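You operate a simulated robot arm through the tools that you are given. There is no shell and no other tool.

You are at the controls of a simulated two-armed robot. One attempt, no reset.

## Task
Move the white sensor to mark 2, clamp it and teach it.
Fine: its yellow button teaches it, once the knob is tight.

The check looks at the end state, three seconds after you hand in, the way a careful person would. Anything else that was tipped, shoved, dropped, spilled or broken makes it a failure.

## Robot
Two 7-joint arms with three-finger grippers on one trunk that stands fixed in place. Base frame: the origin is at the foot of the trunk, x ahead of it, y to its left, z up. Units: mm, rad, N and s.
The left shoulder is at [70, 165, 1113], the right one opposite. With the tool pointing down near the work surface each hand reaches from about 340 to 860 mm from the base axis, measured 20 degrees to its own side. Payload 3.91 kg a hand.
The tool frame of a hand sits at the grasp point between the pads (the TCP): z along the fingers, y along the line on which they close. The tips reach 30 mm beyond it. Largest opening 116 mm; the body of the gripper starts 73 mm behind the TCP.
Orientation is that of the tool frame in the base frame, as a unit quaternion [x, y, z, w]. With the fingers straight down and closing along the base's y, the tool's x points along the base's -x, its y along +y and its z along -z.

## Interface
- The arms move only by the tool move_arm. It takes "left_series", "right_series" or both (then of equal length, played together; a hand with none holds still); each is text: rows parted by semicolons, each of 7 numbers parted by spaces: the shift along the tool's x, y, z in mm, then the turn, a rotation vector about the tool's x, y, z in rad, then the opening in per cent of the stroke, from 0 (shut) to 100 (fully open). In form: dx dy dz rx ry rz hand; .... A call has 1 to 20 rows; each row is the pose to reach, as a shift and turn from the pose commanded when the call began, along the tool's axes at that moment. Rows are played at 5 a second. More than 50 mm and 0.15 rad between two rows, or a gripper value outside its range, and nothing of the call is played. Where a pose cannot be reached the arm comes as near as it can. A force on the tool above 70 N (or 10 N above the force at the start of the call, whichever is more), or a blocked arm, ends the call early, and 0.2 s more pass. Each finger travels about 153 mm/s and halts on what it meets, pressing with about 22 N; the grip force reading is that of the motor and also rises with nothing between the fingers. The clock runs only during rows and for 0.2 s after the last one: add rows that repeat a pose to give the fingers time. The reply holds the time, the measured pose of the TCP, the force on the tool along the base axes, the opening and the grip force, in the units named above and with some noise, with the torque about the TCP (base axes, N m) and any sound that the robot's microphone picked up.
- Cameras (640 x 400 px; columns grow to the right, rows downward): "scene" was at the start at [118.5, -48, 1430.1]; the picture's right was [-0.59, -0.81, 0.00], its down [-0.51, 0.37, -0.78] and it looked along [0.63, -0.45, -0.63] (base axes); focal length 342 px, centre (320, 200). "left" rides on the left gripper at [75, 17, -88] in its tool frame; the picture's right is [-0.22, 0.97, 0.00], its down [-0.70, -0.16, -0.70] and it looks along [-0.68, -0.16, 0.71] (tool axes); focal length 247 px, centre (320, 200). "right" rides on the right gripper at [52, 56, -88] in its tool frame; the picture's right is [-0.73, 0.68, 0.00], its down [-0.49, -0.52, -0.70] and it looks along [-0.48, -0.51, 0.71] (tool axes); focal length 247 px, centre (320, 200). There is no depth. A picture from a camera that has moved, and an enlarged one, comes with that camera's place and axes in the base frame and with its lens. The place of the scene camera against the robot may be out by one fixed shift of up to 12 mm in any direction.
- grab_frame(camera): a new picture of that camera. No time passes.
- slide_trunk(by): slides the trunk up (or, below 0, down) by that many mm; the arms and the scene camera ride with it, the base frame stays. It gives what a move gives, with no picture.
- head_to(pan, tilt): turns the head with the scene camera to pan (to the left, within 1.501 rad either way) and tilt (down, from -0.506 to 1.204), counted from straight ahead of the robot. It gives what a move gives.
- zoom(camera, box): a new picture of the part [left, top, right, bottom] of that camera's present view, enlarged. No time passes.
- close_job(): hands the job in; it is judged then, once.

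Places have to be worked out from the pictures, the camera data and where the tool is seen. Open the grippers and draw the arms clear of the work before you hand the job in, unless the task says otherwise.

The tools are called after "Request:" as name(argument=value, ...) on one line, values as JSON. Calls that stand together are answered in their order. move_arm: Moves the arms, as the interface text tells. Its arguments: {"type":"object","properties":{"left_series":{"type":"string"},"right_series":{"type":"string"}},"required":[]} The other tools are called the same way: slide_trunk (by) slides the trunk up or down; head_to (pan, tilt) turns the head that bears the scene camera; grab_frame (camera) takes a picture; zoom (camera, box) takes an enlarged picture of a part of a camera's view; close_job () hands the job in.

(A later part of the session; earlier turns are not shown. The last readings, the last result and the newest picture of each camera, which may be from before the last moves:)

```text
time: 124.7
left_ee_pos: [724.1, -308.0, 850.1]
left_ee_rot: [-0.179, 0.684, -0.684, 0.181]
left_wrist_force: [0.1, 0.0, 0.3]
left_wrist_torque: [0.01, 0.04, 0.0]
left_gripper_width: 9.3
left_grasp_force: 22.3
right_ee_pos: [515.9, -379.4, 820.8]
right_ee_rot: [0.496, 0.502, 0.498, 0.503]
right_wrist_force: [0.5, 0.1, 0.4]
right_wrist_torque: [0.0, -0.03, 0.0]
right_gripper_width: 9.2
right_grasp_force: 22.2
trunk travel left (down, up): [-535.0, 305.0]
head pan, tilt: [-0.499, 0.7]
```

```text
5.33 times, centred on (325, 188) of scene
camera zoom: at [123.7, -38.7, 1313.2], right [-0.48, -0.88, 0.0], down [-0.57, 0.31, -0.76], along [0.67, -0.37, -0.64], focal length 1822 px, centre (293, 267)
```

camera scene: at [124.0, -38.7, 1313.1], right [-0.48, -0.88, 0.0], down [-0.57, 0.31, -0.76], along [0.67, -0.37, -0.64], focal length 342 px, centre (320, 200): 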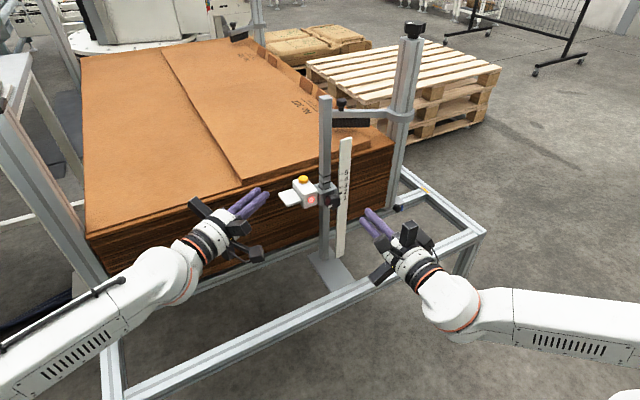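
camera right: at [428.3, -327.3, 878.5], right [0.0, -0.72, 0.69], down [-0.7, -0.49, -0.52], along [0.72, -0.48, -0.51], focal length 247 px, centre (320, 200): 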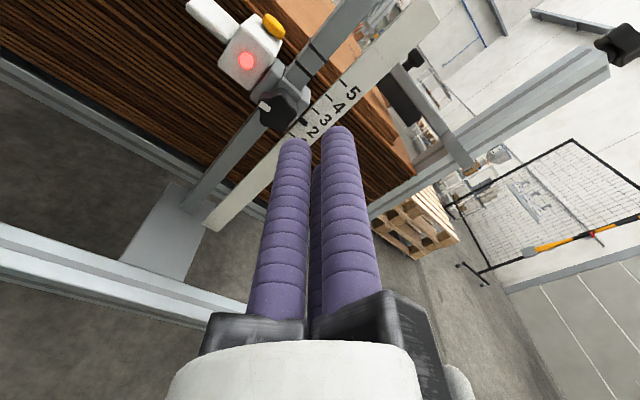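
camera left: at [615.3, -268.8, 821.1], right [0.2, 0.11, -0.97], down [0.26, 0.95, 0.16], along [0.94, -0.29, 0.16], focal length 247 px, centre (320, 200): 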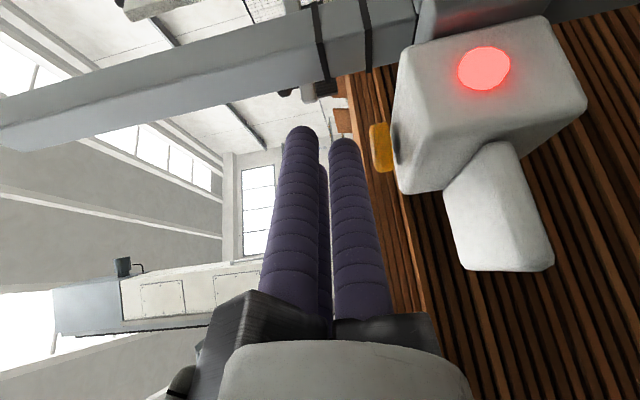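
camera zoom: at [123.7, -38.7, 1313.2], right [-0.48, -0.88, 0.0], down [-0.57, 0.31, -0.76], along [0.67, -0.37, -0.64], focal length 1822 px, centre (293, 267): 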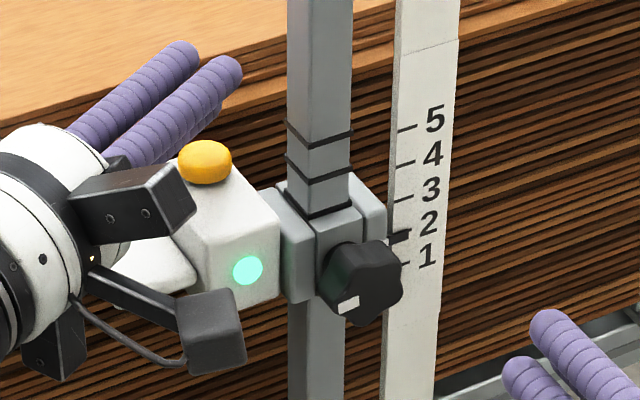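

The light stays green after release, so the teach was accepted, but the pointer is now about 2.5 mm low. I need to know the real holding force, so I repeat the push with a quick 3 mm step and watch whether the force decays.

Request:
move_arm(left_series="0 8 0 0 0 0 0; 0 16 0 0 0 0 0; 0 20 0 0 0 0 0; 0 20 0 0 0 0 0")

Request:
move_arm(left_series="0 3 0 0 0 0 0")

Request:
zoom(camera="right", box=[180, 0, 340, 120])

Request:
move_arm(left_series="0 0 0 0 0 0 0; 0 0 0 0 0 0 0; 0 0 0 0 0 0 0; 0 0 0 0 0 0 0; 0 0 0 0 0 0 0")

Request:
zoom(camera="right", box=[180, 0, 340, 120])

```text
time: 125.7
left_ee_pos: [722.9, -308.1, 829.4]
left_ee_rot: [-0.179, 0.684, -0.684, 0.181]
left_wrist_force: [0.4, 0.2, 0.7]
left_wrist_torque: [-0.02, -0.04, 0.0]
left_gripper_width: 9.4
left_grasp_force: 22.3
right_ee_pos: [515.4, -379.6, 821.2]
right_ee_rot: [0.496, 0.503, 0.498, 0.503]
right_wrist_force: [0.1, -0.6, 0.5]
right_wrist_torque: [-0.02, 0.01, 0.0]
right_gripper_width: 9.4
right_grasp_force: 22.1
trunk travel left (down, up): [-535.0, 305.0]
head pan, tilt: [-0.499, 0.7]
```

```text
time: 126.0
left_ee_pos: [722.7, -307.8, 826.2]
left_ee_rot: [0.179, -0.683, 0.684, -0.181]
left_wrist_force: [0.7, -0.9, 2.0]
left_wrist_torque: [-0.01, -0.01, 0.01]
left_gripper_width: 9.5
left_grasp_force: 22.3
right_ee_pos: [516.0, -378.5, 821.7]
right_ee_rot: [0.497, 0.503, 0.497, 0.503]
right_wrist_force: [-0.2, 0.0, 0.1]
right_wrist_torque: [0.02, 0.01, 0.04]
right_gripper_width: 9.4
right_grasp_force: 22.1
trunk travel left (down, up): [-535.0, 305.0]
head pan, tilt: [-0.499, 0.7]
heard: click
```

```text
3.33 times, centred on (260, 60) of right
camera zoom: at [428.0, -327.1, 878.9], right [0.0, -0.72, 0.69], down [-0.7, -0.49, -0.52], along [0.72, -0.48, -0.5], focal length 823 px, centre (520, 667)
```

zoom: 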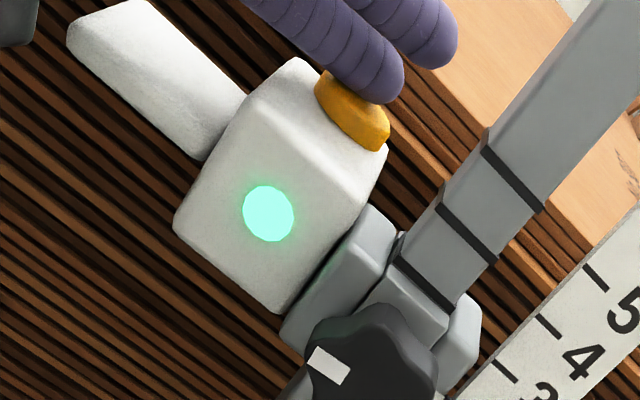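

```text
time: 127.2
left_ee_pos: [723.2, -306.9, 825.7]
left_ee_rot: [0.179, -0.683, 0.684, -0.181]
left_wrist_force: [0.4, -0.1, 0.7]
left_wrist_torque: [-0.01, -0.02, 0.0]
left_gripper_width: 9.3
left_grasp_force: 22.6
right_ee_pos: [516.0, -377.8, 821.5]
right_ee_rot: [0.497, 0.502, 0.497, 0.504]
right_wrist_force: [-0.6, -0.1, 0.9]
right_wrist_torque: [0.02, 0.04, -0.03]
right_gripper_width: 9.4
right_grasp_force: 22.3
trunk travel left (down, up): [-535.0, 305.0]
head pan, tilt: [-0.499, 0.7]
```

```text
3.33 times, centred on (260, 60) of right
camera zoom: at [428.0, -327.1, 878.8], right [0.0, -0.72, 0.69], down [-0.7, -0.49, -0.52], along [0.72, -0.48, -0.5], focal length 823 px, centre (520, 667)
```

zoom: 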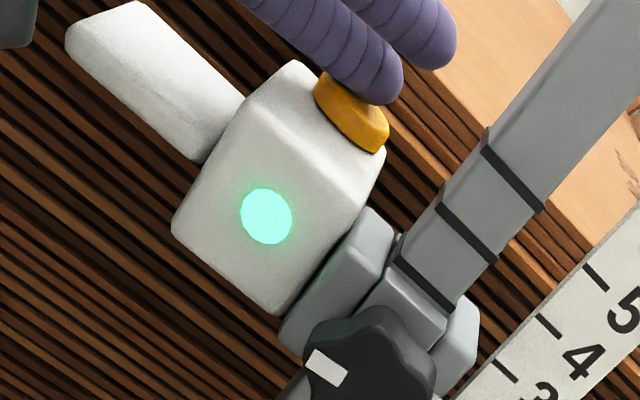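

The microphone heard a click, and the sensor creeps slowly (about 1 mm/s) even under 1–2 N. That creep explains my push tests: the clockwise stop is the tight state, and green means the teach was accepted. I pressed too long, though, so the sensor crept about 4 mm low. I lift off, retract, and go back to the tab to correct the height.

Request:
move_arm(left_series="0 -10 0 0 0 0 0; 0 -25 0 0 0 0 0; -3 -25 -40 0 0 0 0; -6 -25 -80 0 0 0 10; -8.6 -25 -115 0 0 0 25; -8.6 -25 -142 0 0 0 31; -8.6 -25 -142 0 0 0 31")

Request:
slide_trunk(by=-74)

Request:
zoom(camera="left", box=[250, 0, 410, 130])

Request:
grab_frame(camera="right")

Request:
zoom(camera="scene", box=[275, 110, 395, 200])

```text
time: 128.8
left_ee_pos: [661.6, -179.7, 852.4]
left_ee_rot: [0.179, -0.683, 0.685, -0.181]
left_wrist_force: [-0.3, -0.6, -0.8]
left_wrist_torque: [0.0, -0.01, 0.0]
left_gripper_width: 35.8
left_grasp_force: 0.0
right_ee_pos: [515.9, -378.5, 820.3]
right_ee_rot: [0.497, 0.502, 0.497, 0.504]
right_wrist_force: [0.1, 0.7, -0.1]
right_wrist_torque: [0.03, 0.0, 0.03]
right_gripper_width: 9.4
right_grasp_force: 22.0
trunk travel left (down, up): [-535.0, 305.0]
head pan, tilt: [-0.499, 0.7]
```

```text
time: 130.0
left_ee_pos: [662.0, -178.6, 778.8]
left_ee_rot: [0.18, -0.684, 0.684, -0.18]
left_wrist_force: [0.1, 0.7, 0.5]
left_wrist_torque: [0.03, -0.01, 0.02]
left_gripper_width: 36.0
left_grasp_force: 0.2
right_ee_pos: [516.1, -379.1, 748.1]
right_ee_rot: [0.496, 0.503, 0.496, 0.504]
right_wrist_force: [0.6, -0.3, 0.0]
right_wrist_torque: [0.02, 0.03, 0.01]
right_gripper_width: 9.3
right_grasp_force: 21.9
trunk travel left (down, up): [-461.0, 379.0]
head pan, tilt: [-0.499, 0.7]
```

```text
3.08 times, centred on (330, 65) of left
camera zoom: at [553.2, -140.0, 760.3], right [0.2, 0.11, -0.97], down [0.26, 0.95, 0.16], along [0.94, -0.29, 0.16], focal length 760 px, centre (289, 615)
```

zoom: 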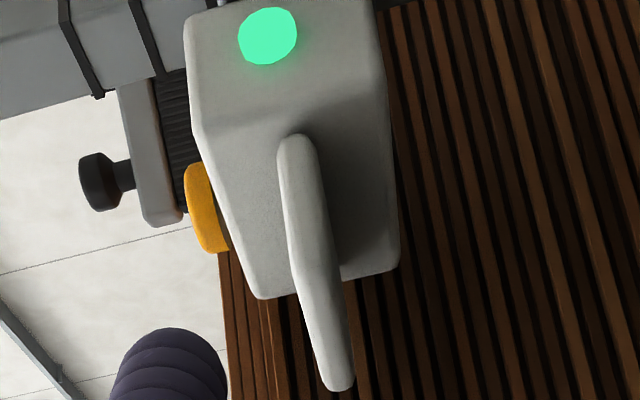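

```text
taken
camera right: at [427.9, -327.1, 804.9], right [0.0, -0.72, 0.69], down [-0.7, -0.49, -0.52], along [0.72, -0.48, -0.5], focal length 247 px, centre (320, 200)
```

right: 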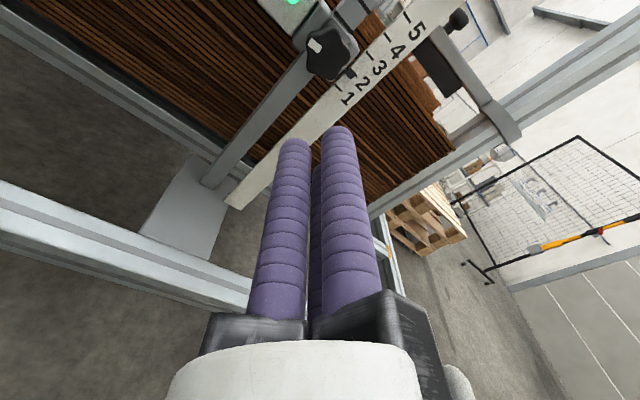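

```text
4.44 times, centred on (335, 155) of scene
camera zoom: at [123.3, -38.5, 1239.3], right [-0.48, -0.88, 0.0], down [-0.57, 0.31, -0.77], along [0.67, -0.37, -0.64], focal length 1518 px, centre (253, 400)
```

zoom: 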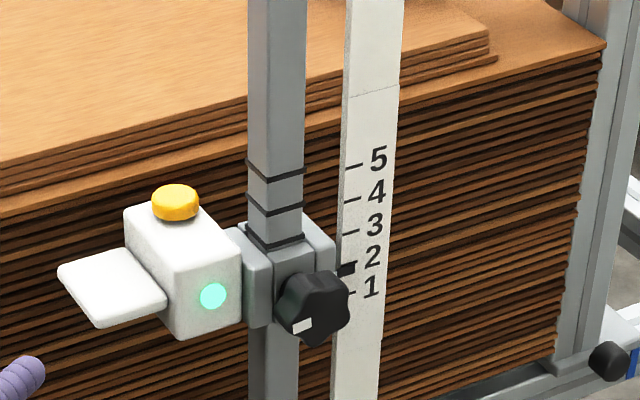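

The light is still green and the sensor sits slightly below 2. I read the pointer offset from the right camera.

Request:
zoom(camera="right", box=[310, 30, 400, 110])

```text
5.00 times, centred on (355, 70) of right
camera zoom: at [427.9, -327.1, 804.9], right [0.0, -0.72, 0.69], down [-0.7, -0.49, -0.52], along [0.72, -0.48, -0.5], focal length 1235 px, centre (145, 850)
```

zoom: 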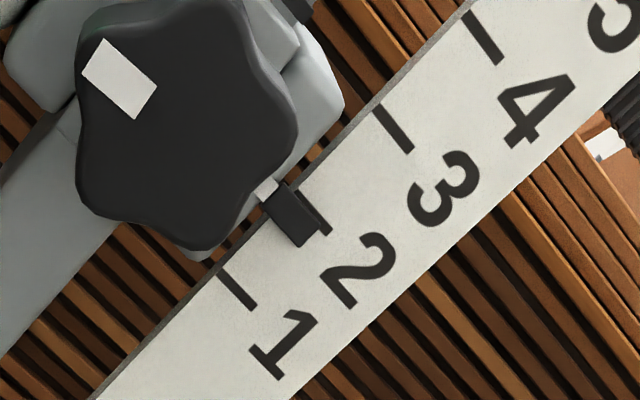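

The pointer is about 3 mm below mark 2. I regrip the tab with the left hand, lowering 2 mm on the way in to match it.

Request:
move_arm(left_series="0 1 25 0 0 0 31; 0 2 50 0 0 0 31; 0 2.5 72 0 0 0 31; 0 2.5 93 0 0 0 31; 0 2.5 93 0 0 0 31")

Request:
grab_frame(camera="left")

```text
time: 131.2
left_ee_pos: [708.6, -261.6, 776.4]
left_ee_rot: [0.18, -0.683, 0.684, -0.18]
left_wrist_force: [0.0, -1.0, 0.4]
left_wrist_torque: [-0.03, -0.01, 0.01]
left_gripper_width: 35.7
left_grasp_force: 0.1
right_ee_pos: [515.6, -377.8, 748.7]
right_ee_rot: [0.496, 0.503, 0.497, 0.503]
right_wrist_force: [-0.1, 0.0, -0.9]
right_wrist_torque: [-0.01, -0.01, 0.01]
right_gripper_width: 9.3
right_grasp_force: 21.8
trunk travel left (down, up): [-461.0, 379.0]
head pan, tilt: [-0.499, 0.7]
```

```text
taken
camera left: at [600.5, -222.4, 758.1], right [0.2, 0.11, -0.97], down [0.26, 0.95, 0.16], along [0.94, -0.29, 0.16], focal length 247 px, centre (320, 200)
```

left: 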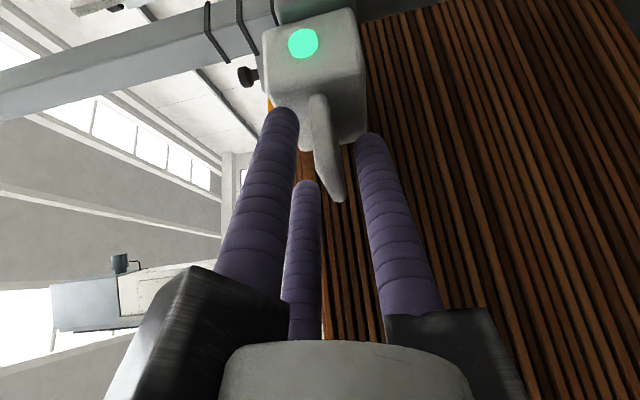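

Positioned around the tab. I close, then raise 3.3 mm and hold for a couple of seconds so the sensor can creep up.

Request:
move_arm(left_series="0 0 0 0 0 0 20; 0 0 0 0 0 0 10; 0 0 0 0 0 0 3; 0 0 0 0 0 0 0; 0 0 0 0 0 0 0")

Request:
move_arm(left_series="0 -0.8 0 0 0 0 0; 0 -1.6 0 0 0 0 0; 0 -2.4 0 0 0 0 0; 0 -3.3 0 0 0 0 0; 0 -3.3 0 0 0 0 0; 0 -3.3 0 0 0 0 0; 0 -3.3 0 0 0 0 0; 0 -3.3 0 0 0 0 0; 0 -3.3 0 0 0 0 0; 0 -3.3 0 0 0 0 0; 0 -3.3 0 0 0 0 0; 0 -3.3 0 0 0 0 0")

Request:
zoom(camera="right", box=[310, 30, 400, 110])

```text
time: 132.4
left_ee_pos: [709.3, -262.1, 774.8]
left_ee_rot: [0.179, -0.683, 0.684, -0.18]
left_wrist_force: [-0.6, 0.4, -4.0]
left_wrist_torque: [-0.03, 0.1, 0.08]
left_gripper_width: 18.0
left_grasp_force: 44.7
right_ee_pos: [515.1, -379.4, 746.8]
right_ee_rot: [0.497, 0.503, 0.498, 0.503]
right_wrist_force: [0.7, -0.9, 0.6]
right_wrist_torque: [0.0, 0.01, -0.02]
right_gripper_width: 9.2
right_grasp_force: 22.1
trunk travel left (down, up): [-461.0, 379.0]
head pan, tilt: [-0.499, 0.7]
```

```text
time: 135.0
left_ee_pos: [708.4, -262.5, 776.9]
left_ee_rot: [-0.179, 0.684, -0.684, 0.181]
left_wrist_force: [18.0, -19.1, -0.9]
left_wrist_torque: [-0.26, -0.06, 0.36]
left_gripper_width: 18.0
left_grasp_force: 45.0
right_ee_pos: [516.9, -381.0, 745.0]
right_ee_rot: [0.498, 0.502, 0.497, 0.503]
right_wrist_force: [0.1, -0.1, -0.5]
right_wrist_torque: [0.0, -0.02, -0.01]
right_gripper_width: 9.2
right_grasp_force: 21.6
trunk travel left (down, up): [-461.0, 379.0]
head pan, tilt: [-0.499, 0.7]
```

```text
5.00 times, centred on (355, 70) of right
camera zoom: at [429.2, -328.6, 803.4], right [0.0, -0.72, 0.69], down [-0.7, -0.49, -0.52], along [0.71, -0.48, -0.51], focal length 1235 px, centre (145, 850)
```

zoom: 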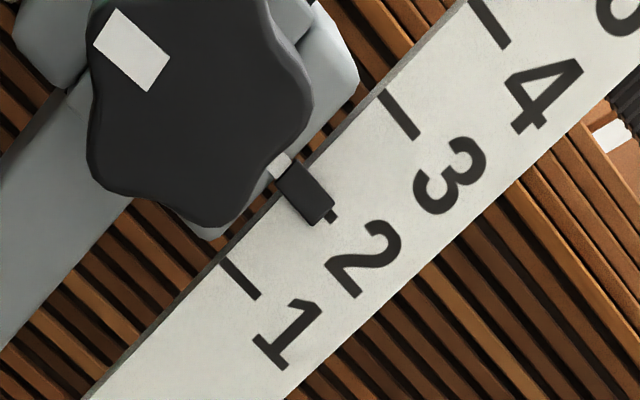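

The sensor came up most of the way. I zoom in tighter for a precise reading.

Request:
zoom(camera="right", box=[345, 45, 400, 95])

Request:
zoom(camera="scene", box=[315, 130, 375, 180])

```text
8.00 times, centred on (372, 70) of right
camera zoom: at [429.2, -328.6, 803.4], right [0.0, -0.72, 0.69], down [-0.7, -0.49, -0.52], along [0.71, -0.48, -0.51], focal length 1976 px, centre (-100, 1240)
```

zoom: 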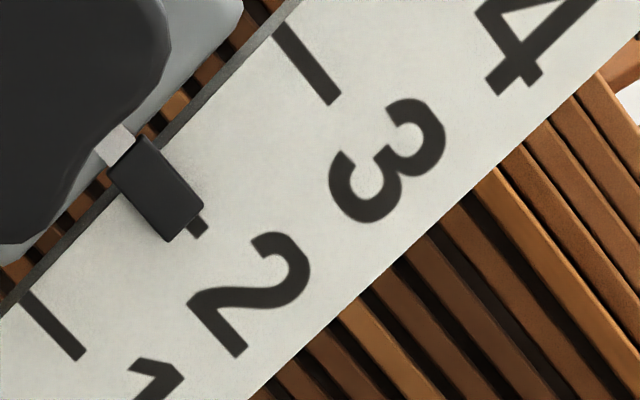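

```text
8.00 times, centred on (345, 155) of scene
camera zoom: at [125.6, -40.7, 1238.9], right [-0.48, -0.88, 0.0], down [-0.57, 0.31, -0.76], along [0.67, -0.36, -0.65], focal length 2733 px, centre (120, 560)
```

zoom: 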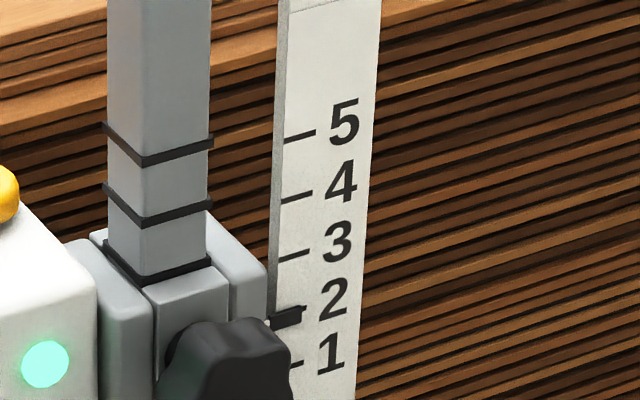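

The pointer is within about 0.5 mm of mark 2 and the light is still green. I raise 1 mm more to allow for the short press that follows, hold, and then release the tab.

Request:
move_arm(left_series="0 -0.5 0 0 0 0 0; 0 -1.0 0 0 0 0 0; 0 -1.0 0 0 0 0 0; 0 -1.0 0 0 0 0 0; 0 -1.0 0 0 0 0 0; 0 -1.0 0 0 0 0 0; 0 -1.0 0 0 0 0 0; 0 -1.0 0 0 0 0 0")

Request:
move_arm(left_series="0 0 0 0 0 0 20; 0 0 0 0 0 0 31; 0 0 0 0 0 0 31; 0 0 -25 0 0 0 31; 0 0 -50 0 0 0 31; 0 0 -75 0 0 0 15; 0 0 -95 0 0 0 0; 0 0 -95 0 0 0 0; 0 0 -95 0 0 0 0")

Request:
zoom(camera="right", box=[345, 45, 400, 95])

Request:
zoom(camera="right", box=[260, 0, 400, 110])

```text
time: 136.8
left_ee_pos: [709.6, -262.9, 778.2]
left_ee_rot: [-0.179, 0.684, -0.684, 0.179]
left_wrist_force: [16.3, -20.5, -3.9]
left_wrist_torque: [-0.17, -0.03, -0.17]
left_gripper_width: 18.0
left_grasp_force: 45.2
right_ee_pos: [517.4, -381.3, 745.8]
right_ee_rot: [0.497, 0.503, 0.498, 0.503]
right_wrist_force: [0.2, 0.1, -0.6]
right_wrist_torque: [0.04, 0.01, -0.01]
right_gripper_width: 9.3
right_grasp_force: 22.1
trunk travel left (down, up): [-461.0, 379.0]
head pan, tilt: [-0.499, 0.7]
```

```text
time: 138.8
left_ee_pos: [660.5, -177.0, 781.2]
left_ee_rot: [0.179, -0.683, 0.684, -0.181]
left_wrist_force: [0.1, -0.8, -0.5]
left_wrist_torque: [0.01, 0.03, 0.0]
left_gripper_width: 9.3
left_grasp_force: 22.3
right_ee_pos: [515.7, -379.3, 747.7]
right_ee_rot: [0.496, 0.503, 0.497, 0.503]
right_wrist_force: [0.1, -0.2, 0.1]
right_wrist_torque: [-0.01, 0.0, -0.01]
right_gripper_width: 9.1
right_grasp_force: 21.9
trunk travel left (down, up): [-461.0, 379.0]
head pan, tilt: [-0.499, 0.7]
```

```text
8.00 times, centred on (372, 70) of right
camera zoom: at [428.0, -327.1, 804.8], right [0.0, -0.72, 0.69], down [-0.7, -0.49, -0.52], along [0.72, -0.48, -0.5], focal length 1976 px, centre (-100, 1240)
```

zoom: 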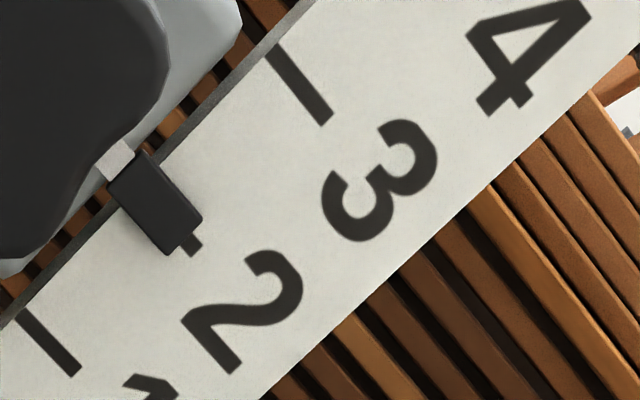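

```text
3.64 times, centred on (330, 55) of right
camera zoom: at [428.0, -327.1, 804.8], right [0.0, -0.72, 0.69], down [-0.7, -0.49, -0.52], along [0.72, -0.48, -0.5], focal length 898 px, centre (284, 727)
```

zoom: 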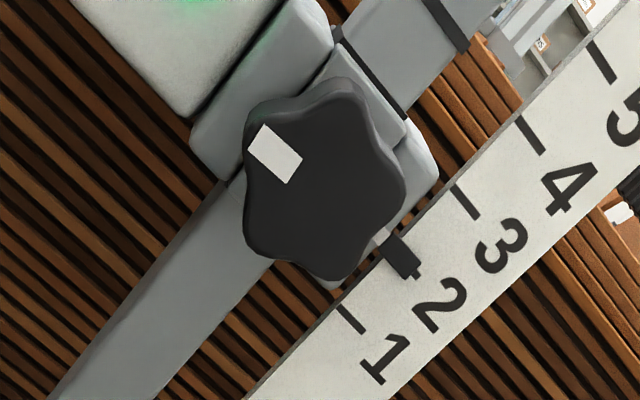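

Aligned on mark 2 with the light still green. To record the teach at this exact height, I go back over the button with the left hand for a single quick press.

Request:
slide_trunk(by=74)

Request:
move_arm(left_series="3 0 36 0 0 0 0; 6 0 72 0 0 0 0; 8.6 0 108 0 0 0 0; 8.6 0 144 0 0 0 0; 8.6 10 144 0 0 0 0; 8.6 18 144 0 0 0 0; 8.6 18 144 0 0 0 0")

Request:
zoom(camera="right", box=[180, 0, 340, 120])

Request:
grab_frame(camera="left")

```text
time: 139.9
left_ee_pos: [660.5, -177.3, 855.1]
left_ee_rot: [0.18, -0.683, 0.684, -0.182]
left_wrist_force: [0.3, 0.1, 0.0]
left_wrist_torque: [-0.02, -0.01, 0.0]
left_gripper_width: 9.3
left_grasp_force: 22.2
right_ee_pos: [514.4, -379.6, 820.8]
right_ee_rot: [0.496, 0.503, 0.497, 0.504]
right_wrist_force: [-1.1, 0.8, 0.0]
right_wrist_torque: [0.02, -0.02, 0.02]
right_gripper_width: 8.9
right_grasp_force: 22.6
trunk travel left (down, up): [-535.0, 305.0]
head pan, tilt: [-0.499, 0.7]
```

```text
time: 141.5
left_ee_pos: [722.1, -307.6, 837.9]
left_ee_rot: [0.179, -0.683, 0.684, -0.181]
left_wrist_force: [0.3, -0.5, -0.1]
left_wrist_torque: [0.02, -0.02, -0.03]
left_gripper_width: 9.4
left_grasp_force: 21.4
right_ee_pos: [514.2, -378.4, 821.8]
right_ee_rot: [0.496, 0.503, 0.497, 0.504]
right_wrist_force: [-0.9, -1.0, 0.1]
right_wrist_torque: [0.02, -0.02, 0.05]
right_gripper_width: 9.2
right_grasp_force: 21.5
trunk travel left (down, up): [-535.0, 305.0]
head pan, tilt: [-0.499, 0.7]
```

```text
3.33 times, centred on (260, 60) of right
camera zoom: at [428.0, -327.1, 878.8], right [0.0, -0.72, 0.69], down [-0.7, -0.49, -0.52], along [0.72, -0.48, -0.5], focal length 823 px, centre (520, 667)
```

zoom: 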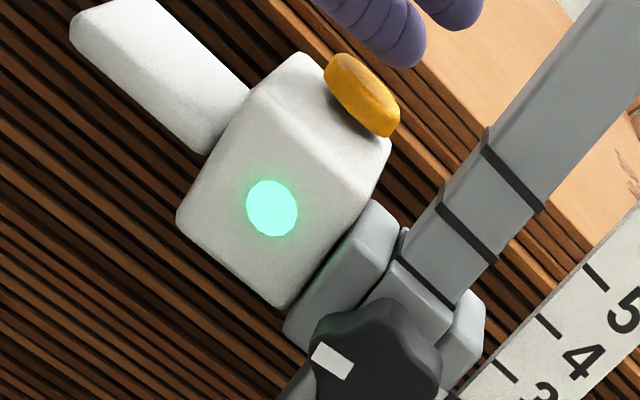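

```text
taken
camera left: at [615.2, -267.5, 820.0], right [0.2, 0.11, -0.97], down [0.26, 0.95, 0.16], along [0.94, -0.29, 0.16], focal length 247 px, centre (320, 200)
```

left: 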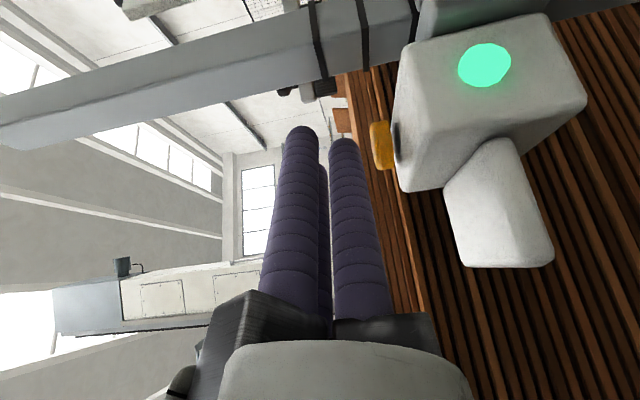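

The button is about 5 mm below the rod. I make one quick press, down 9.8 mm and straight back up.

Request:
move_arm(left_series="0 5 0 0 0 0 0; 0 9.8 0 0 0 0 0; 0 2 0 0 0 0 0; 0 -12 0 0 0 0 0; 0 -12 0 0 0 0 0")

Request:
zoom(camera="right", box=[180, 0, 340, 120])

```text
time: 142.7
left_ee_pos: [723.5, -307.4, 848.9]
left_ee_rot: [0.179, -0.683, 0.684, -0.181]
left_wrist_force: [0.1, 0.8, 0.2]
left_wrist_torque: [0.01, 0.01, -0.03]
left_gripper_width: 9.4
left_grasp_force: 22.0
right_ee_pos: [515.4, -379.0, 820.5]
right_ee_rot: [0.497, 0.503, 0.497, 0.503]
right_wrist_force: [0.0, -0.5, 0.3]
right_wrist_torque: [0.0, 0.02, -0.05]
right_gripper_width: 9.3
right_grasp_force: 22.4
trunk travel left (down, up): [-535.0, 305.0]
head pan, tilt: [-0.499, 0.7]
heard: click
```

```text
3.33 times, centred on (260, 60) of right
camera zoom: at [428.2, -327.2, 878.6], right [0.0, -0.72, 0.69], down [-0.7, -0.49, -0.52], along [0.72, -0.48, -0.51], focal length 823 px, centre (520, 667)
```

zoom: 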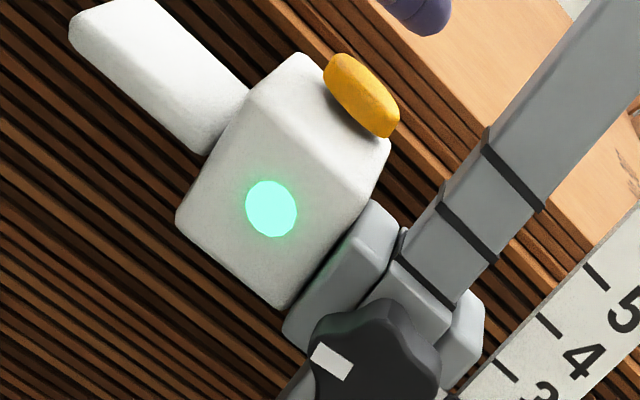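

A click was heard, the light stays green, and the sensor moved at most 0.2 mm. I retract the left hand along its axis and open both grippers.

Request:
move_arm(left_series="-3 -2 -40 0 0 0 0; -6 -2 -80 0 0 0 0; -8.6 -2 -115 0 0 0 0; -8.6 -2 -145 0 0 0 20; -8.6 -2 -180 0 0 0 50; -8.6 -2 -210 0 0 0 80; -8.6 -2 -210 0 0 0 80", right_series="0 0 0 0 0 0 0; 0 0 0 0 0 0 0; 0 0 0 0 0 0 20; 0 0 0 0 0 0 40; 0 0 0 0 0 0 60; 0 0 0 0 0 0 80; 0 0 0 0 0 0 80")

Request:
slide_trunk(by=-60)

Request:
grab_frame(camera="right")

Request:
zoom(camera="scene", box=[265, 110, 385, 200])

```text
time: 144.3
left_ee_pos: [626.1, -118.4, 850.7]
left_ee_rot: [0.18, -0.683, 0.684, -0.181]
left_wrist_force: [0.0, -1.0, -0.5]
left_wrist_torque: [0.03, -0.04, -0.01]
left_gripper_width: 93.0
left_grasp_force: 0.0
right_ee_pos: [514.4, -379.6, 821.1]
right_ee_rot: [0.496, 0.504, 0.497, 0.503]
right_wrist_force: [-0.1, -0.3, 0.3]
right_wrist_torque: [0.02, 0.01, -0.01]
right_gripper_width: 92.6
right_grasp_force: 0.0
trunk travel left (down, up): [-535.0, 305.0]
head pan, tilt: [-0.499, 0.7]
```

```text
time: 145.3
left_ee_pos: [627.0, -118.8, 791.2]
left_ee_rot: [0.179, -0.683, 0.684, -0.181]
left_wrist_force: [-0.9, 0.1, -0.3]
left_wrist_torque: [0.02, -0.02, 0.01]
left_gripper_width: 93.0
left_grasp_force: 0.0
right_ee_pos: [514.8, -379.2, 762.2]
right_ee_rot: [0.496, 0.503, 0.497, 0.504]
right_wrist_force: [0.3, -0.3, -0.2]
right_wrist_torque: [-0.02, 0.01, 0.01]
right_gripper_width: 92.5
right_grasp_force: 0.1
trunk travel left (down, up): [-475.0, 365.0]
head pan, tilt: [-0.499, 0.7]
```

```text
taken
camera right: at [427.8, -327.1, 819.0], right [0.0, -0.72, 0.69], down [-0.7, -0.49, -0.52], along [0.72, -0.48, -0.5], focal length 247 px, centre (320, 200)
```

right: 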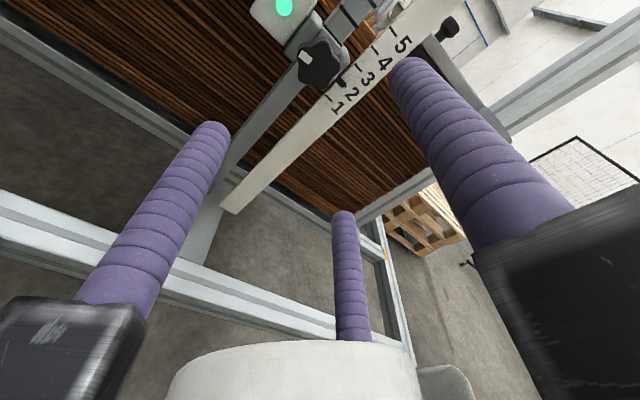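

```text
4.44 times, centred on (325, 155) of scene
camera zoom: at [123.3, -38.4, 1253.3], right [-0.48, -0.88, 0.0], down [-0.57, 0.31, -0.77], along [0.67, -0.37, -0.64], focal length 1518 px, centre (298, 400)
```

zoom: 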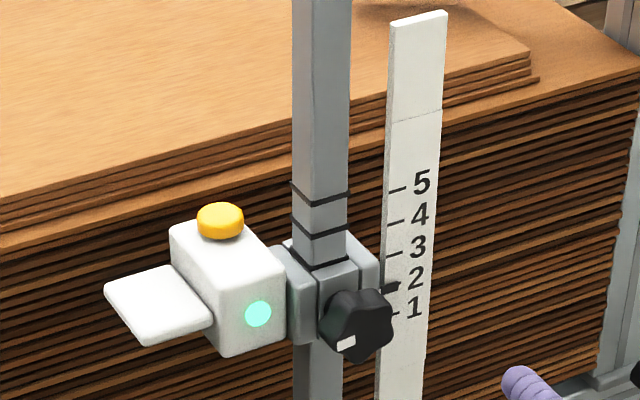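

The light is green and the pointer is on 2. For a final check of the knob angle, I roll the right hand back to the frontal viewing roll used at the start.

Request:
move_arm(right_series="0 0 0 0 0 0.14 80; 0 0 0 0 0 0.28 80; 0 0 0 0 0 0.42 80; 0 0 0 0 0 0.56 80; 0 0 0 0 0 0.7 80; 0 0 0 0 0 0.84 80; 0 0 0 0 0 0.93 80; 0 0 0 0 0 0.93 80")

Request:
grab_frame(camera="right")

Request:
zoom(camera="right", box=[280, 10, 390, 100])

```text
time: 147.1
left_ee_pos: [628.5, -118.3, 791.7]
left_ee_rot: [0.18, -0.683, 0.684, -0.181]
left_wrist_force: [0.0, -0.5, 0.3]
left_wrist_torque: [0.01, 0.01, 0.01]
left_gripper_width: 93.0
left_grasp_force: 0.1
right_ee_pos: [516.3, -379.8, 761.1]
right_ee_rot: [0.669, 0.226, 0.671, 0.226]
right_wrist_force: [0.1, -0.5, -0.1]
right_wrist_torque: [0.01, -0.03, 0.02]
right_gripper_width: 92.7
right_grasp_force: 0.1
trunk travel left (down, up): [-475.0, 365.0]
head pan, tilt: [-0.499, 0.7]
```

```text
taken
camera right: at [428.1, -392.7, 838.7], right [0.0, -0.99, -0.17], down [-0.7, 0.12, -0.71], along [0.72, 0.12, -0.69], focal length 247 px, centre (320, 200)
```

right: 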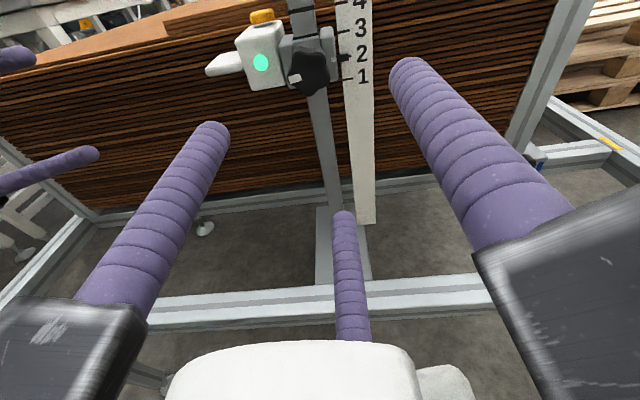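

```text
4.44 times, centred on (335, 55) of right
camera zoom: at [428.1, -392.7, 838.7], right [0.0, -0.99, -0.17], down [-0.7, 0.12, -0.71], along [0.72, 0.12, -0.69], focal length 1098 px, centre (253, 844)
```

zoom: 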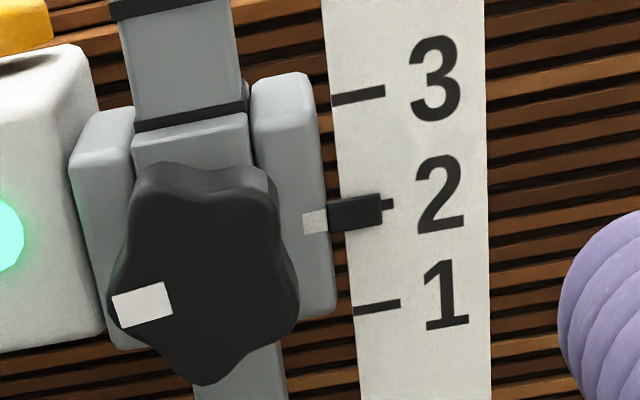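

Pointer is within about 0.5 mm of mark 2 and the knob is within about 1° of its original tight angle. To be sure the clamp really grips, I'll do one direct push test on the tab with the closed left rods. I move them to just above the tab first.

Request:
move_arm(left_series="0 -7 20 0 0 0 40; 0 -13 55 0 0 0 10; 0 -13 95 0 0 0 0; 0 -13 135 0 0 0 0; 0 -13 164 0 0 0 0; 0 -13 164 0 0 0 0")

Request:
zoom(camera="right", box=[180, 10, 360, 120])

Request:
grab_frame(camera="left")

```text
time: 148.5
left_ee_pos: [708.5, -262.5, 802.9]
left_ee_rot: [0.179, -0.683, 0.684, -0.181]
left_wrist_force: [0.4, -0.8, -0.2]
left_wrist_torque: [-0.02, 0.04, -0.01]
left_gripper_width: 9.5
left_grasp_force: 22.0
right_ee_pos: [515.4, -378.0, 761.5]
right_ee_rot: [0.669, 0.227, 0.67, 0.228]
right_wrist_force: [0.4, -0.1, 0.3]
right_wrist_torque: [0.02, 0.01, -0.01]
right_gripper_width: 93.0
right_grasp_force: 0.0
trunk travel left (down, up): [-475.0, 365.0]
head pan, tilt: [-0.499, 0.7]
```

```text
3.56 times, centred on (270, 65) of right
camera zoom: at [428.1, -392.4, 838.9], right [0.0, -0.99, -0.17], down [-0.7, 0.12, -0.71], along [0.72, 0.12, -0.69], focal length 878 px, centre (498, 680)
```

zoom: 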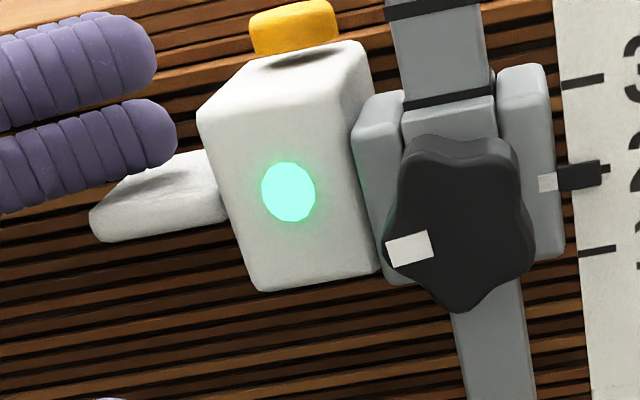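

```text
taken
camera left: at [599.8, -222.7, 785.0], right [0.2, 0.11, -0.97], down [0.26, 0.95, 0.16], along [0.94, -0.29, 0.16], focal length 247 px, centre (320, 200)
```

left: 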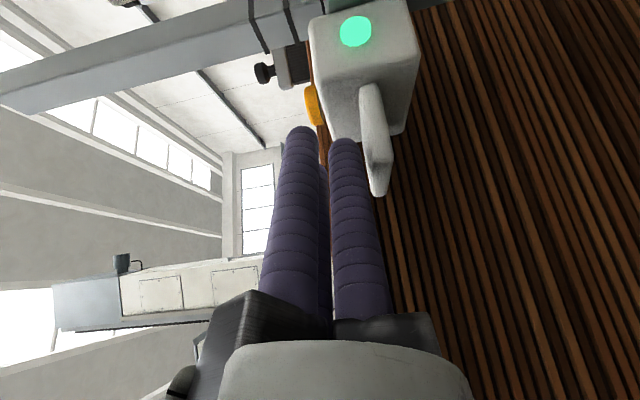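

The rod is a few mm above the tab. I lower to light contact, then give a quick 2.5 mm push, reading force and pointer each time.

Request:
move_arm(left_series="0 3 0 0 0 0 0; 0 5 0 0 0 0 0")

Request:
move_arm(left_series="0 1.5 0 0 0 0 0")

Request:
zoom(camera="right", box=[180, 10, 360, 120])

```text
time: 149.1
left_ee_pos: [707.5, -262.6, 800.9]
left_ee_rot: [0.18, -0.683, 0.684, -0.181]
left_wrist_force: [-0.4, 0.0, 2.7]
left_wrist_torque: [-0.01, 0.03, 0.0]
left_gripper_width: 9.4
left_grasp_force: 22.1
right_ee_pos: [515.8, -378.5, 761.3]
right_ee_rot: [0.669, 0.228, 0.67, 0.226]
right_wrist_force: [0.4, 0.4, 0.1]
right_wrist_torque: [-0.03, 0.01, 0.02]
right_gripper_width: 92.7
right_grasp_force: 0.1
trunk travel left (down, up): [-475.0, 365.0]
head pan, tilt: [-0.499, 0.7]
```

```text
time: 149.5
left_ee_pos: [707.8, -260.3, 800.3]
left_ee_rot: [0.179, -0.682, 0.685, -0.181]
left_wrist_force: [2.1, -1.4, 7.2]
left_wrist_torque: [-0.06, -0.05, 0.03]
left_gripper_width: 9.0
left_grasp_force: 22.4
right_ee_pos: [516.0, -378.7, 761.6]
right_ee_rot: [0.668, 0.227, 0.67, 0.228]
right_wrist_force: [0.1, -1.0, -0.4]
right_wrist_torque: [-0.02, -0.03, -0.02]
right_gripper_width: 93.0
right_grasp_force: 0.0
trunk travel left (down, up): [-475.0, 365.0]
head pan, tilt: [-0.499, 0.7]
```

```text
3.56 times, centred on (270, 65) of right
camera zoom: at [427.7, -392.7, 839.2], right [0.0, -0.99, -0.17], down [-0.7, 0.12, -0.71], along [0.72, 0.12, -0.69], focal length 878 px, centre (498, 680)
```

zoom: 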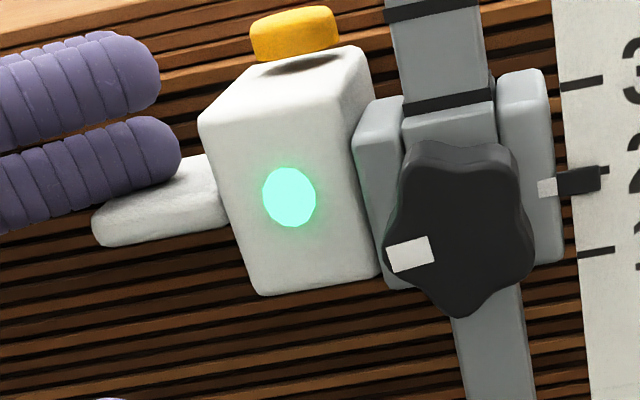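

The clamp is holding 7.2 N with hardly any motion. I wait one second to see whether it relaxes.

Request:
move_arm(left_series="0 0 0 0 0 0 0; 0 0 0 0 0 0 0; 0 0 0 0 0 0 0; 0 0 0 0 0 0 0; 0 0 0 0 0 0 0")

Request:
zoom(camera="right", box=[180, 10, 360, 120])

```text
time: 150.7
left_ee_pos: [707.5, -262.6, 797.8]
left_ee_rot: [0.179, -0.683, 0.685, -0.18]
left_wrist_force: [1.6, -2.2, 4.9]
left_wrist_torque: [-0.05, -0.05, 0.02]
left_gripper_width: 9.4
left_grasp_force: 22.3
right_ee_pos: [515.7, -379.5, 761.5]
right_ee_rot: [0.669, 0.228, 0.67, 0.227]
right_wrist_force: [0.5, -0.4, 0.3]
right_wrist_torque: [0.0, 0.03, 0.0]
right_gripper_width: 93.0
right_grasp_force: 0.0
trunk travel left (down, up): [-475.0, 365.0]
head pan, tilt: [-0.499, 0.7]
```

```text
3.56 times, centred on (270, 65) of right
camera zoom: at [427.8, -392.7, 838.9], right [0.0, -0.99, -0.17], down [-0.7, 0.12, -0.71], along [0.72, 0.12, -0.69], focal length 878 px, centre (498, 680)
```

zoom: 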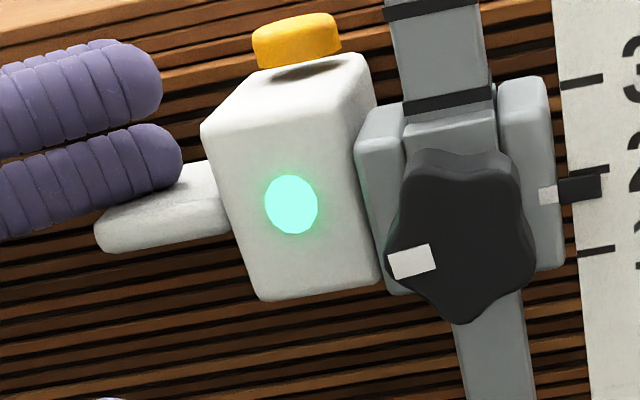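

The force relaxes slowly (7.2 to 4.9 N), so this is creep, not free sliding. One stronger quick push, 4 mm, shows whether the clamp carries well above the loose value of about 3–5 N.

Request:
move_arm(left_series="0 5 0 0 0 0 0")

Request:
move_arm(left_series="0 -10 0 0 0 0 0; 0 -20 0 0 0 0 0; 0 -20 0 0 0 0 0")

Request:
zoom(camera="right", box=[180, 10, 360, 120])

```text
time: 151.1
left_ee_pos: [707.2, -261.6, 796.5]
left_ee_rot: [0.178, -0.682, 0.685, -0.182]
left_wrist_force: [2.3, -1.2, 12.7]
left_wrist_torque: [-0.07, -0.11, 0.07]
left_gripper_width: 9.2
left_grasp_force: 22.1
right_ee_pos: [514.1, -380.4, 760.9]
right_ee_rot: [0.668, 0.228, 0.671, 0.228]
right_wrist_force: [0.0, -0.1, 0.3]
right_wrist_torque: [-0.02, 0.01, 0.02]
right_gripper_width: 92.8
right_grasp_force: 0.0
trunk travel left (down, up): [-475.0, 365.0]
head pan, tilt: [-0.499, 0.7]
```

```text
time: 151.9
left_ee_pos: [707.9, -260.5, 813.5]
left_ee_rot: [-0.179, 0.684, -0.684, 0.181]
left_wrist_force: [0.3, -0.5, 0.4]
left_wrist_torque: [-0.01, 0.04, 0.01]
left_gripper_width: 9.2
left_grasp_force: 22.4
right_ee_pos: [515.6, -379.7, 760.9]
right_ee_rot: [0.669, 0.226, 0.67, 0.228]
right_wrist_force: [-0.2, -0.3, 0.3]
right_wrist_torque: [-0.03, 0.0, -0.02]
right_gripper_width: 92.9
right_grasp_force: 0.0
trunk travel left (down, up): [-475.0, 365.0]
head pan, tilt: [-0.499, 0.7]
```

```text
3.56 times, centred on (270, 65) of right
camera zoom: at [428.1, -392.7, 838.7], right [0.0, -0.99, -0.17], down [-0.7, 0.12, -0.71], along [0.72, 0.12, -0.69], focal length 878 px, centre (498, 680)
```

zoom: 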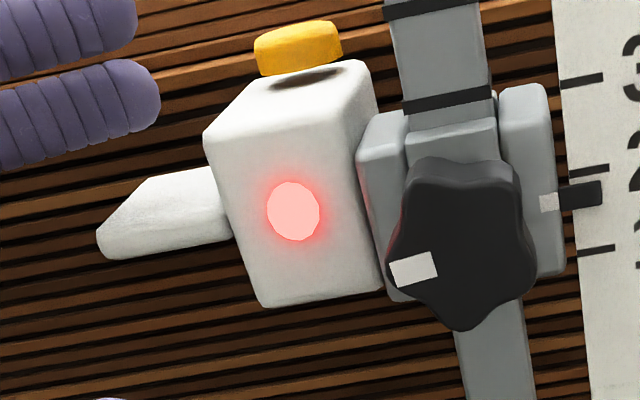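

The clamp carried 12.7 N, far above the loose value, so the knob is tight. The light went red because I pushed the sensor about 6 mm off the taught height, so I'll restore it: retract, lower, and regrip the tab.

Request:
move_arm(left_series="0 0 -30 0 0 0 0; 0 0 -60 0 0 0 10; 0 0 -95 0 0 0 25; 0 0 -95 0 0 0 31; 0 0 -95 0 0 0 31")

Request:
slide_trunk(by=-40)

Request:
move_arm(left_series="0 0 30 0 0 0 31; 0 0 60 0 0 0 31; 0 0 95 0 0 0 31; 0 0 95 0 0 0 31")

Request:
grab_frame(camera="left")

```text
time: 153.1
left_ee_pos: [660.1, -179.8, 814.5]
left_ee_rot: [0.179, -0.684, 0.684, -0.181]
left_wrist_force: [-0.8, 0.6, -0.1]
left_wrist_torque: [0.02, -0.01, -0.01]
left_gripper_width: 35.7
left_grasp_force: 0.1
right_ee_pos: [514.8, -378.7, 760.7]
right_ee_rot: [0.669, 0.227, 0.67, 0.228]
right_wrist_force: [0.6, 1.1, -0.6]
right_wrist_torque: [0.0, -0.01, 0.0]
right_gripper_width: 92.7
right_grasp_force: 0.0
trunk travel left (down, up): [-475.0, 365.0]
head pan, tilt: [-0.499, 0.7]
```

```text
time: 153.9
left_ee_pos: [660.4, -179.7, 773.7]
left_ee_rot: [0.18, -0.683, 0.684, -0.181]
left_wrist_force: [-0.9, -0.2, 0.7]
left_wrist_torque: [0.01, 0.01, -0.02]
left_gripper_width: 36.0
left_grasp_force: 0.0
right_ee_pos: [515.2, -379.5, 720.6]
right_ee_rot: [0.669, 0.227, 0.67, 0.228]
right_wrist_force: [-0.4, -0.4, 0.9]
right_wrist_torque: [0.01, 0.01, -0.02]
right_gripper_width: 92.9
right_grasp_force: 0.1
trunk travel left (down, up): [-435.0, 405.0]
head pan, tilt: [-0.499, 0.7]
```

```text
time: 154.9
left_ee_pos: [706.1, -262.1, 773.0]
left_ee_rot: [0.179, -0.683, 0.685, -0.18]
left_wrist_force: [-0.2, -0.2, 0.4]
left_wrist_torque: [-0.03, 0.02, 0.01]
left_gripper_width: 36.0
left_grasp_force: 0.1
right_ee_pos: [516.6, -378.0, 722.0]
right_ee_rot: [0.668, 0.227, 0.671, 0.228]
right_wrist_force: [-0.1, -0.1, 0.0]
right_wrist_torque: [0.02, 0.0, 0.0]
right_gripper_width: 92.8
right_grasp_force: 0.1
trunk travel left (down, up): [-435.0, 405.0]
head pan, tilt: [-0.499, 0.7]
```

```text
taken
camera left: at [598.3, -222.5, 755.6], right [0.2, 0.11, -0.97], down [0.26, 0.95, 0.16], along [0.94, -0.29, 0.16], focal length 247 px, centre (320, 200)
```

left: 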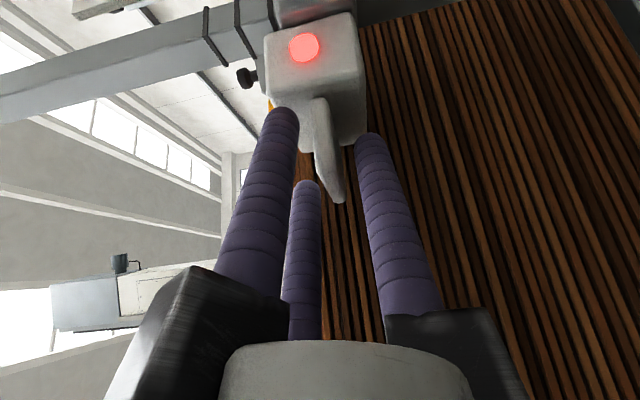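

Aligned on the tab. I close and raise with the trunk in two 3 mm steps, holding to let the sensor creep up.

Request:
move_arm(left_series="0 0 0 0 0 0 20; 0 0 0 0 0 0 10; 0 0 0 0 0 0 3; 0 0 0 0 0 0 0; 0 0 0 0 0 0 0")

Request:
slide_trunk(by=3)

Request:
move_arm(left_series="0 0 0 0 0 0 0; 0 0 0 0 0 0 0; 0 0 0 0 0 0 0; 0 0 0 0 0 0 0; 0 0 0 0 0 0 0")

Request:
slide_trunk(by=3)

Request:
move_arm(left_series="0 0 0 0 0 0 0; 0 0 0 0 0 0 0; 0 0 0 0 0 0 0; 0 0 0 0 0 0 0; 0 0 0 0 0 0 0; 0 0 0 0 0 0 0; 0 0 0 0 0 0 0; 0 0 0 0 0 0 0")

Request:
grab_frame(camera="right")

Request:
zoom(camera="scene", box=[315, 120, 375, 170])

```text
time: 156.1
left_ee_pos: [705.9, -262.9, 773.0]
left_ee_rot: [0.18, -0.683, 0.684, -0.181]
left_wrist_force: [-1.4, 0.4, -2.9]
left_wrist_torque: [-0.09, 0.1, 0.08]
left_gripper_width: 18.2
left_grasp_force: 44.9
right_ee_pos: [514.8, -378.9, 720.5]
right_ee_rot: [0.669, 0.226, 0.671, 0.226]
right_wrist_force: [0.1, 0.0, -0.3]
right_wrist_torque: [-0.01, 0.02, -0.02]
right_gripper_width: 92.7
right_grasp_force: 0.0
trunk travel left (down, up): [-435.0, 405.0]
head pan, tilt: [-0.499, 0.7]
```

```text
time: 156.6
left_ee_pos: [705.2, -262.4, 775.2]
left_ee_rot: [-0.18, 0.684, -0.684, 0.181]
left_wrist_force: [-4.3, 1.2, -8.8]
left_wrist_torque: [-0.01, 0.17, 0.2]
left_gripper_width: 18.2
left_grasp_force: 45.0
right_ee_pos: [515.4, -379.0, 724.1]
right_ee_rot: [0.669, 0.227, 0.67, 0.227]
right_wrist_force: [0.5, 0.4, -0.5]
right_wrist_torque: [0.0, 0.01, -0.02]
right_gripper_width: 92.8
right_grasp_force: 0.1
trunk travel left (down, up): [-438.0, 402.0]
head pan, tilt: [-0.499, 0.7]
```

```text
time: 157.8
left_ee_pos: [705.8, -262.8, 777.5]
left_ee_rot: [0.178, -0.683, 0.684, -0.181]
left_wrist_force: [-1.4, -0.1, 0.4]
left_wrist_torque: [-0.12, 0.08, -0.46]
left_gripper_width: 18.1
left_grasp_force: 44.7
right_ee_pos: [516.1, -378.8, 723.1]
right_ee_rot: [0.669, 0.228, 0.67, 0.227]
right_wrist_force: [0.0, 0.3, 0.0]
right_wrist_torque: [0.02, 0.02, 0.04]
right_gripper_width: 92.9
right_grasp_force: 0.1
trunk travel left (down, up): [-438.0, 402.0]
head pan, tilt: [-0.499, 0.7]
```

```text
time: 158.4
left_ee_pos: [706.0, -262.4, 779.0]
left_ee_rot: [0.179, -0.684, 0.684, -0.181]
left_wrist_force: [-4.0, -0.9, -5.1]
left_wrist_torque: [-0.08, 0.07, 0.31]
left_gripper_width: 18.2
left_grasp_force: 45.3
right_ee_pos: [516.4, -378.9, 726.6]
right_ee_rot: [0.669, 0.227, 0.67, 0.226]
right_wrist_force: [1.0, 0.5, 0.0]
right_wrist_torque: [0.0, 0.04, 0.02]
right_gripper_width: 92.9
right_grasp_force: 0.0
trunk travel left (down, up): [-441.0, 399.0]
head pan, tilt: [-0.499, 0.7]
```

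```text
time: 160.2
left_ee_pos: [706.2, -262.0, 780.2]
left_ee_rot: [0.179, -0.684, 0.684, -0.181]
left_wrist_force: [-4.0, 0.1, -3.4]
left_wrist_torque: [-0.07, 0.11, -0.32]
left_gripper_width: 18.2
left_grasp_force: 45.4
right_ee_pos: [514.8, -377.7, 727.0]
right_ee_rot: [0.669, 0.227, 0.67, 0.227]
right_wrist_force: [-0.8, 0.0, 0.1]
right_wrist_torque: [0.02, -0.01, 0.02]
right_gripper_width: 92.7
right_grasp_force: 0.1
trunk travel left (down, up): [-441.0, 399.0]
head pan, tilt: [-0.499, 0.7]
```

```text
taken
camera right: at [428.1, -392.8, 804.7], right [0.0, -0.99, -0.17], down [-0.7, 0.12, -0.71], along [0.72, 0.12, -0.69], focal length 247 px, centre (320, 200)
```

right: 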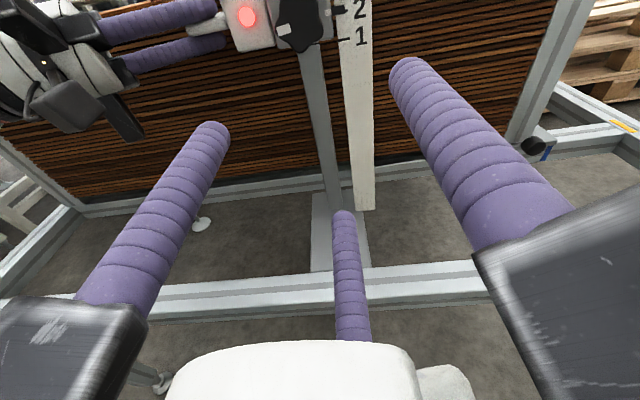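

```text
8.00 times, centred on (345, 145) of scene
camera zoom: at [123.7, -38.7, 1219.2], right [-0.48, -0.88, 0.0], down [-0.57, 0.31, -0.76], along [0.67, -0.37, -0.64], focal length 2733 px, centre (120, 640)
```

zoom: 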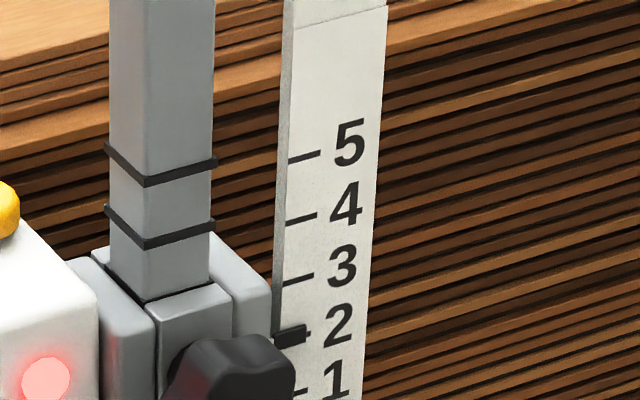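

The height is restored, but the light stays red, so teaching is needed again. I check the pointer from the right camera.

Request:
zoom(camera="right", box=[290, 0, 390, 60])

```text
6.40 times, centred on (340, 30) of right
camera zoom: at [428.1, -392.8, 804.7], right [0.0, -0.99, -0.17], down [-0.7, 0.12, -0.71], along [0.72, 0.12, -0.69], focal length 1581 px, centre (192, 1288)
```

zoom: 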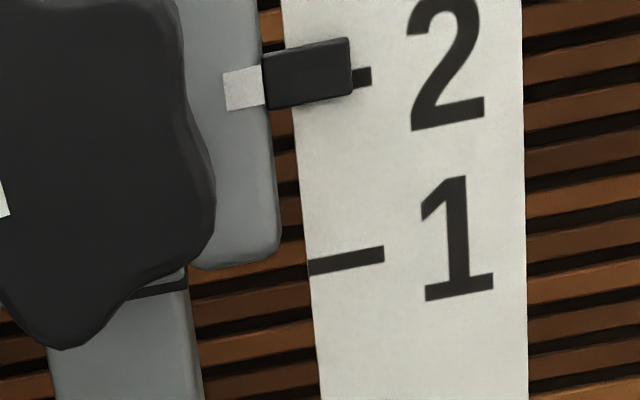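

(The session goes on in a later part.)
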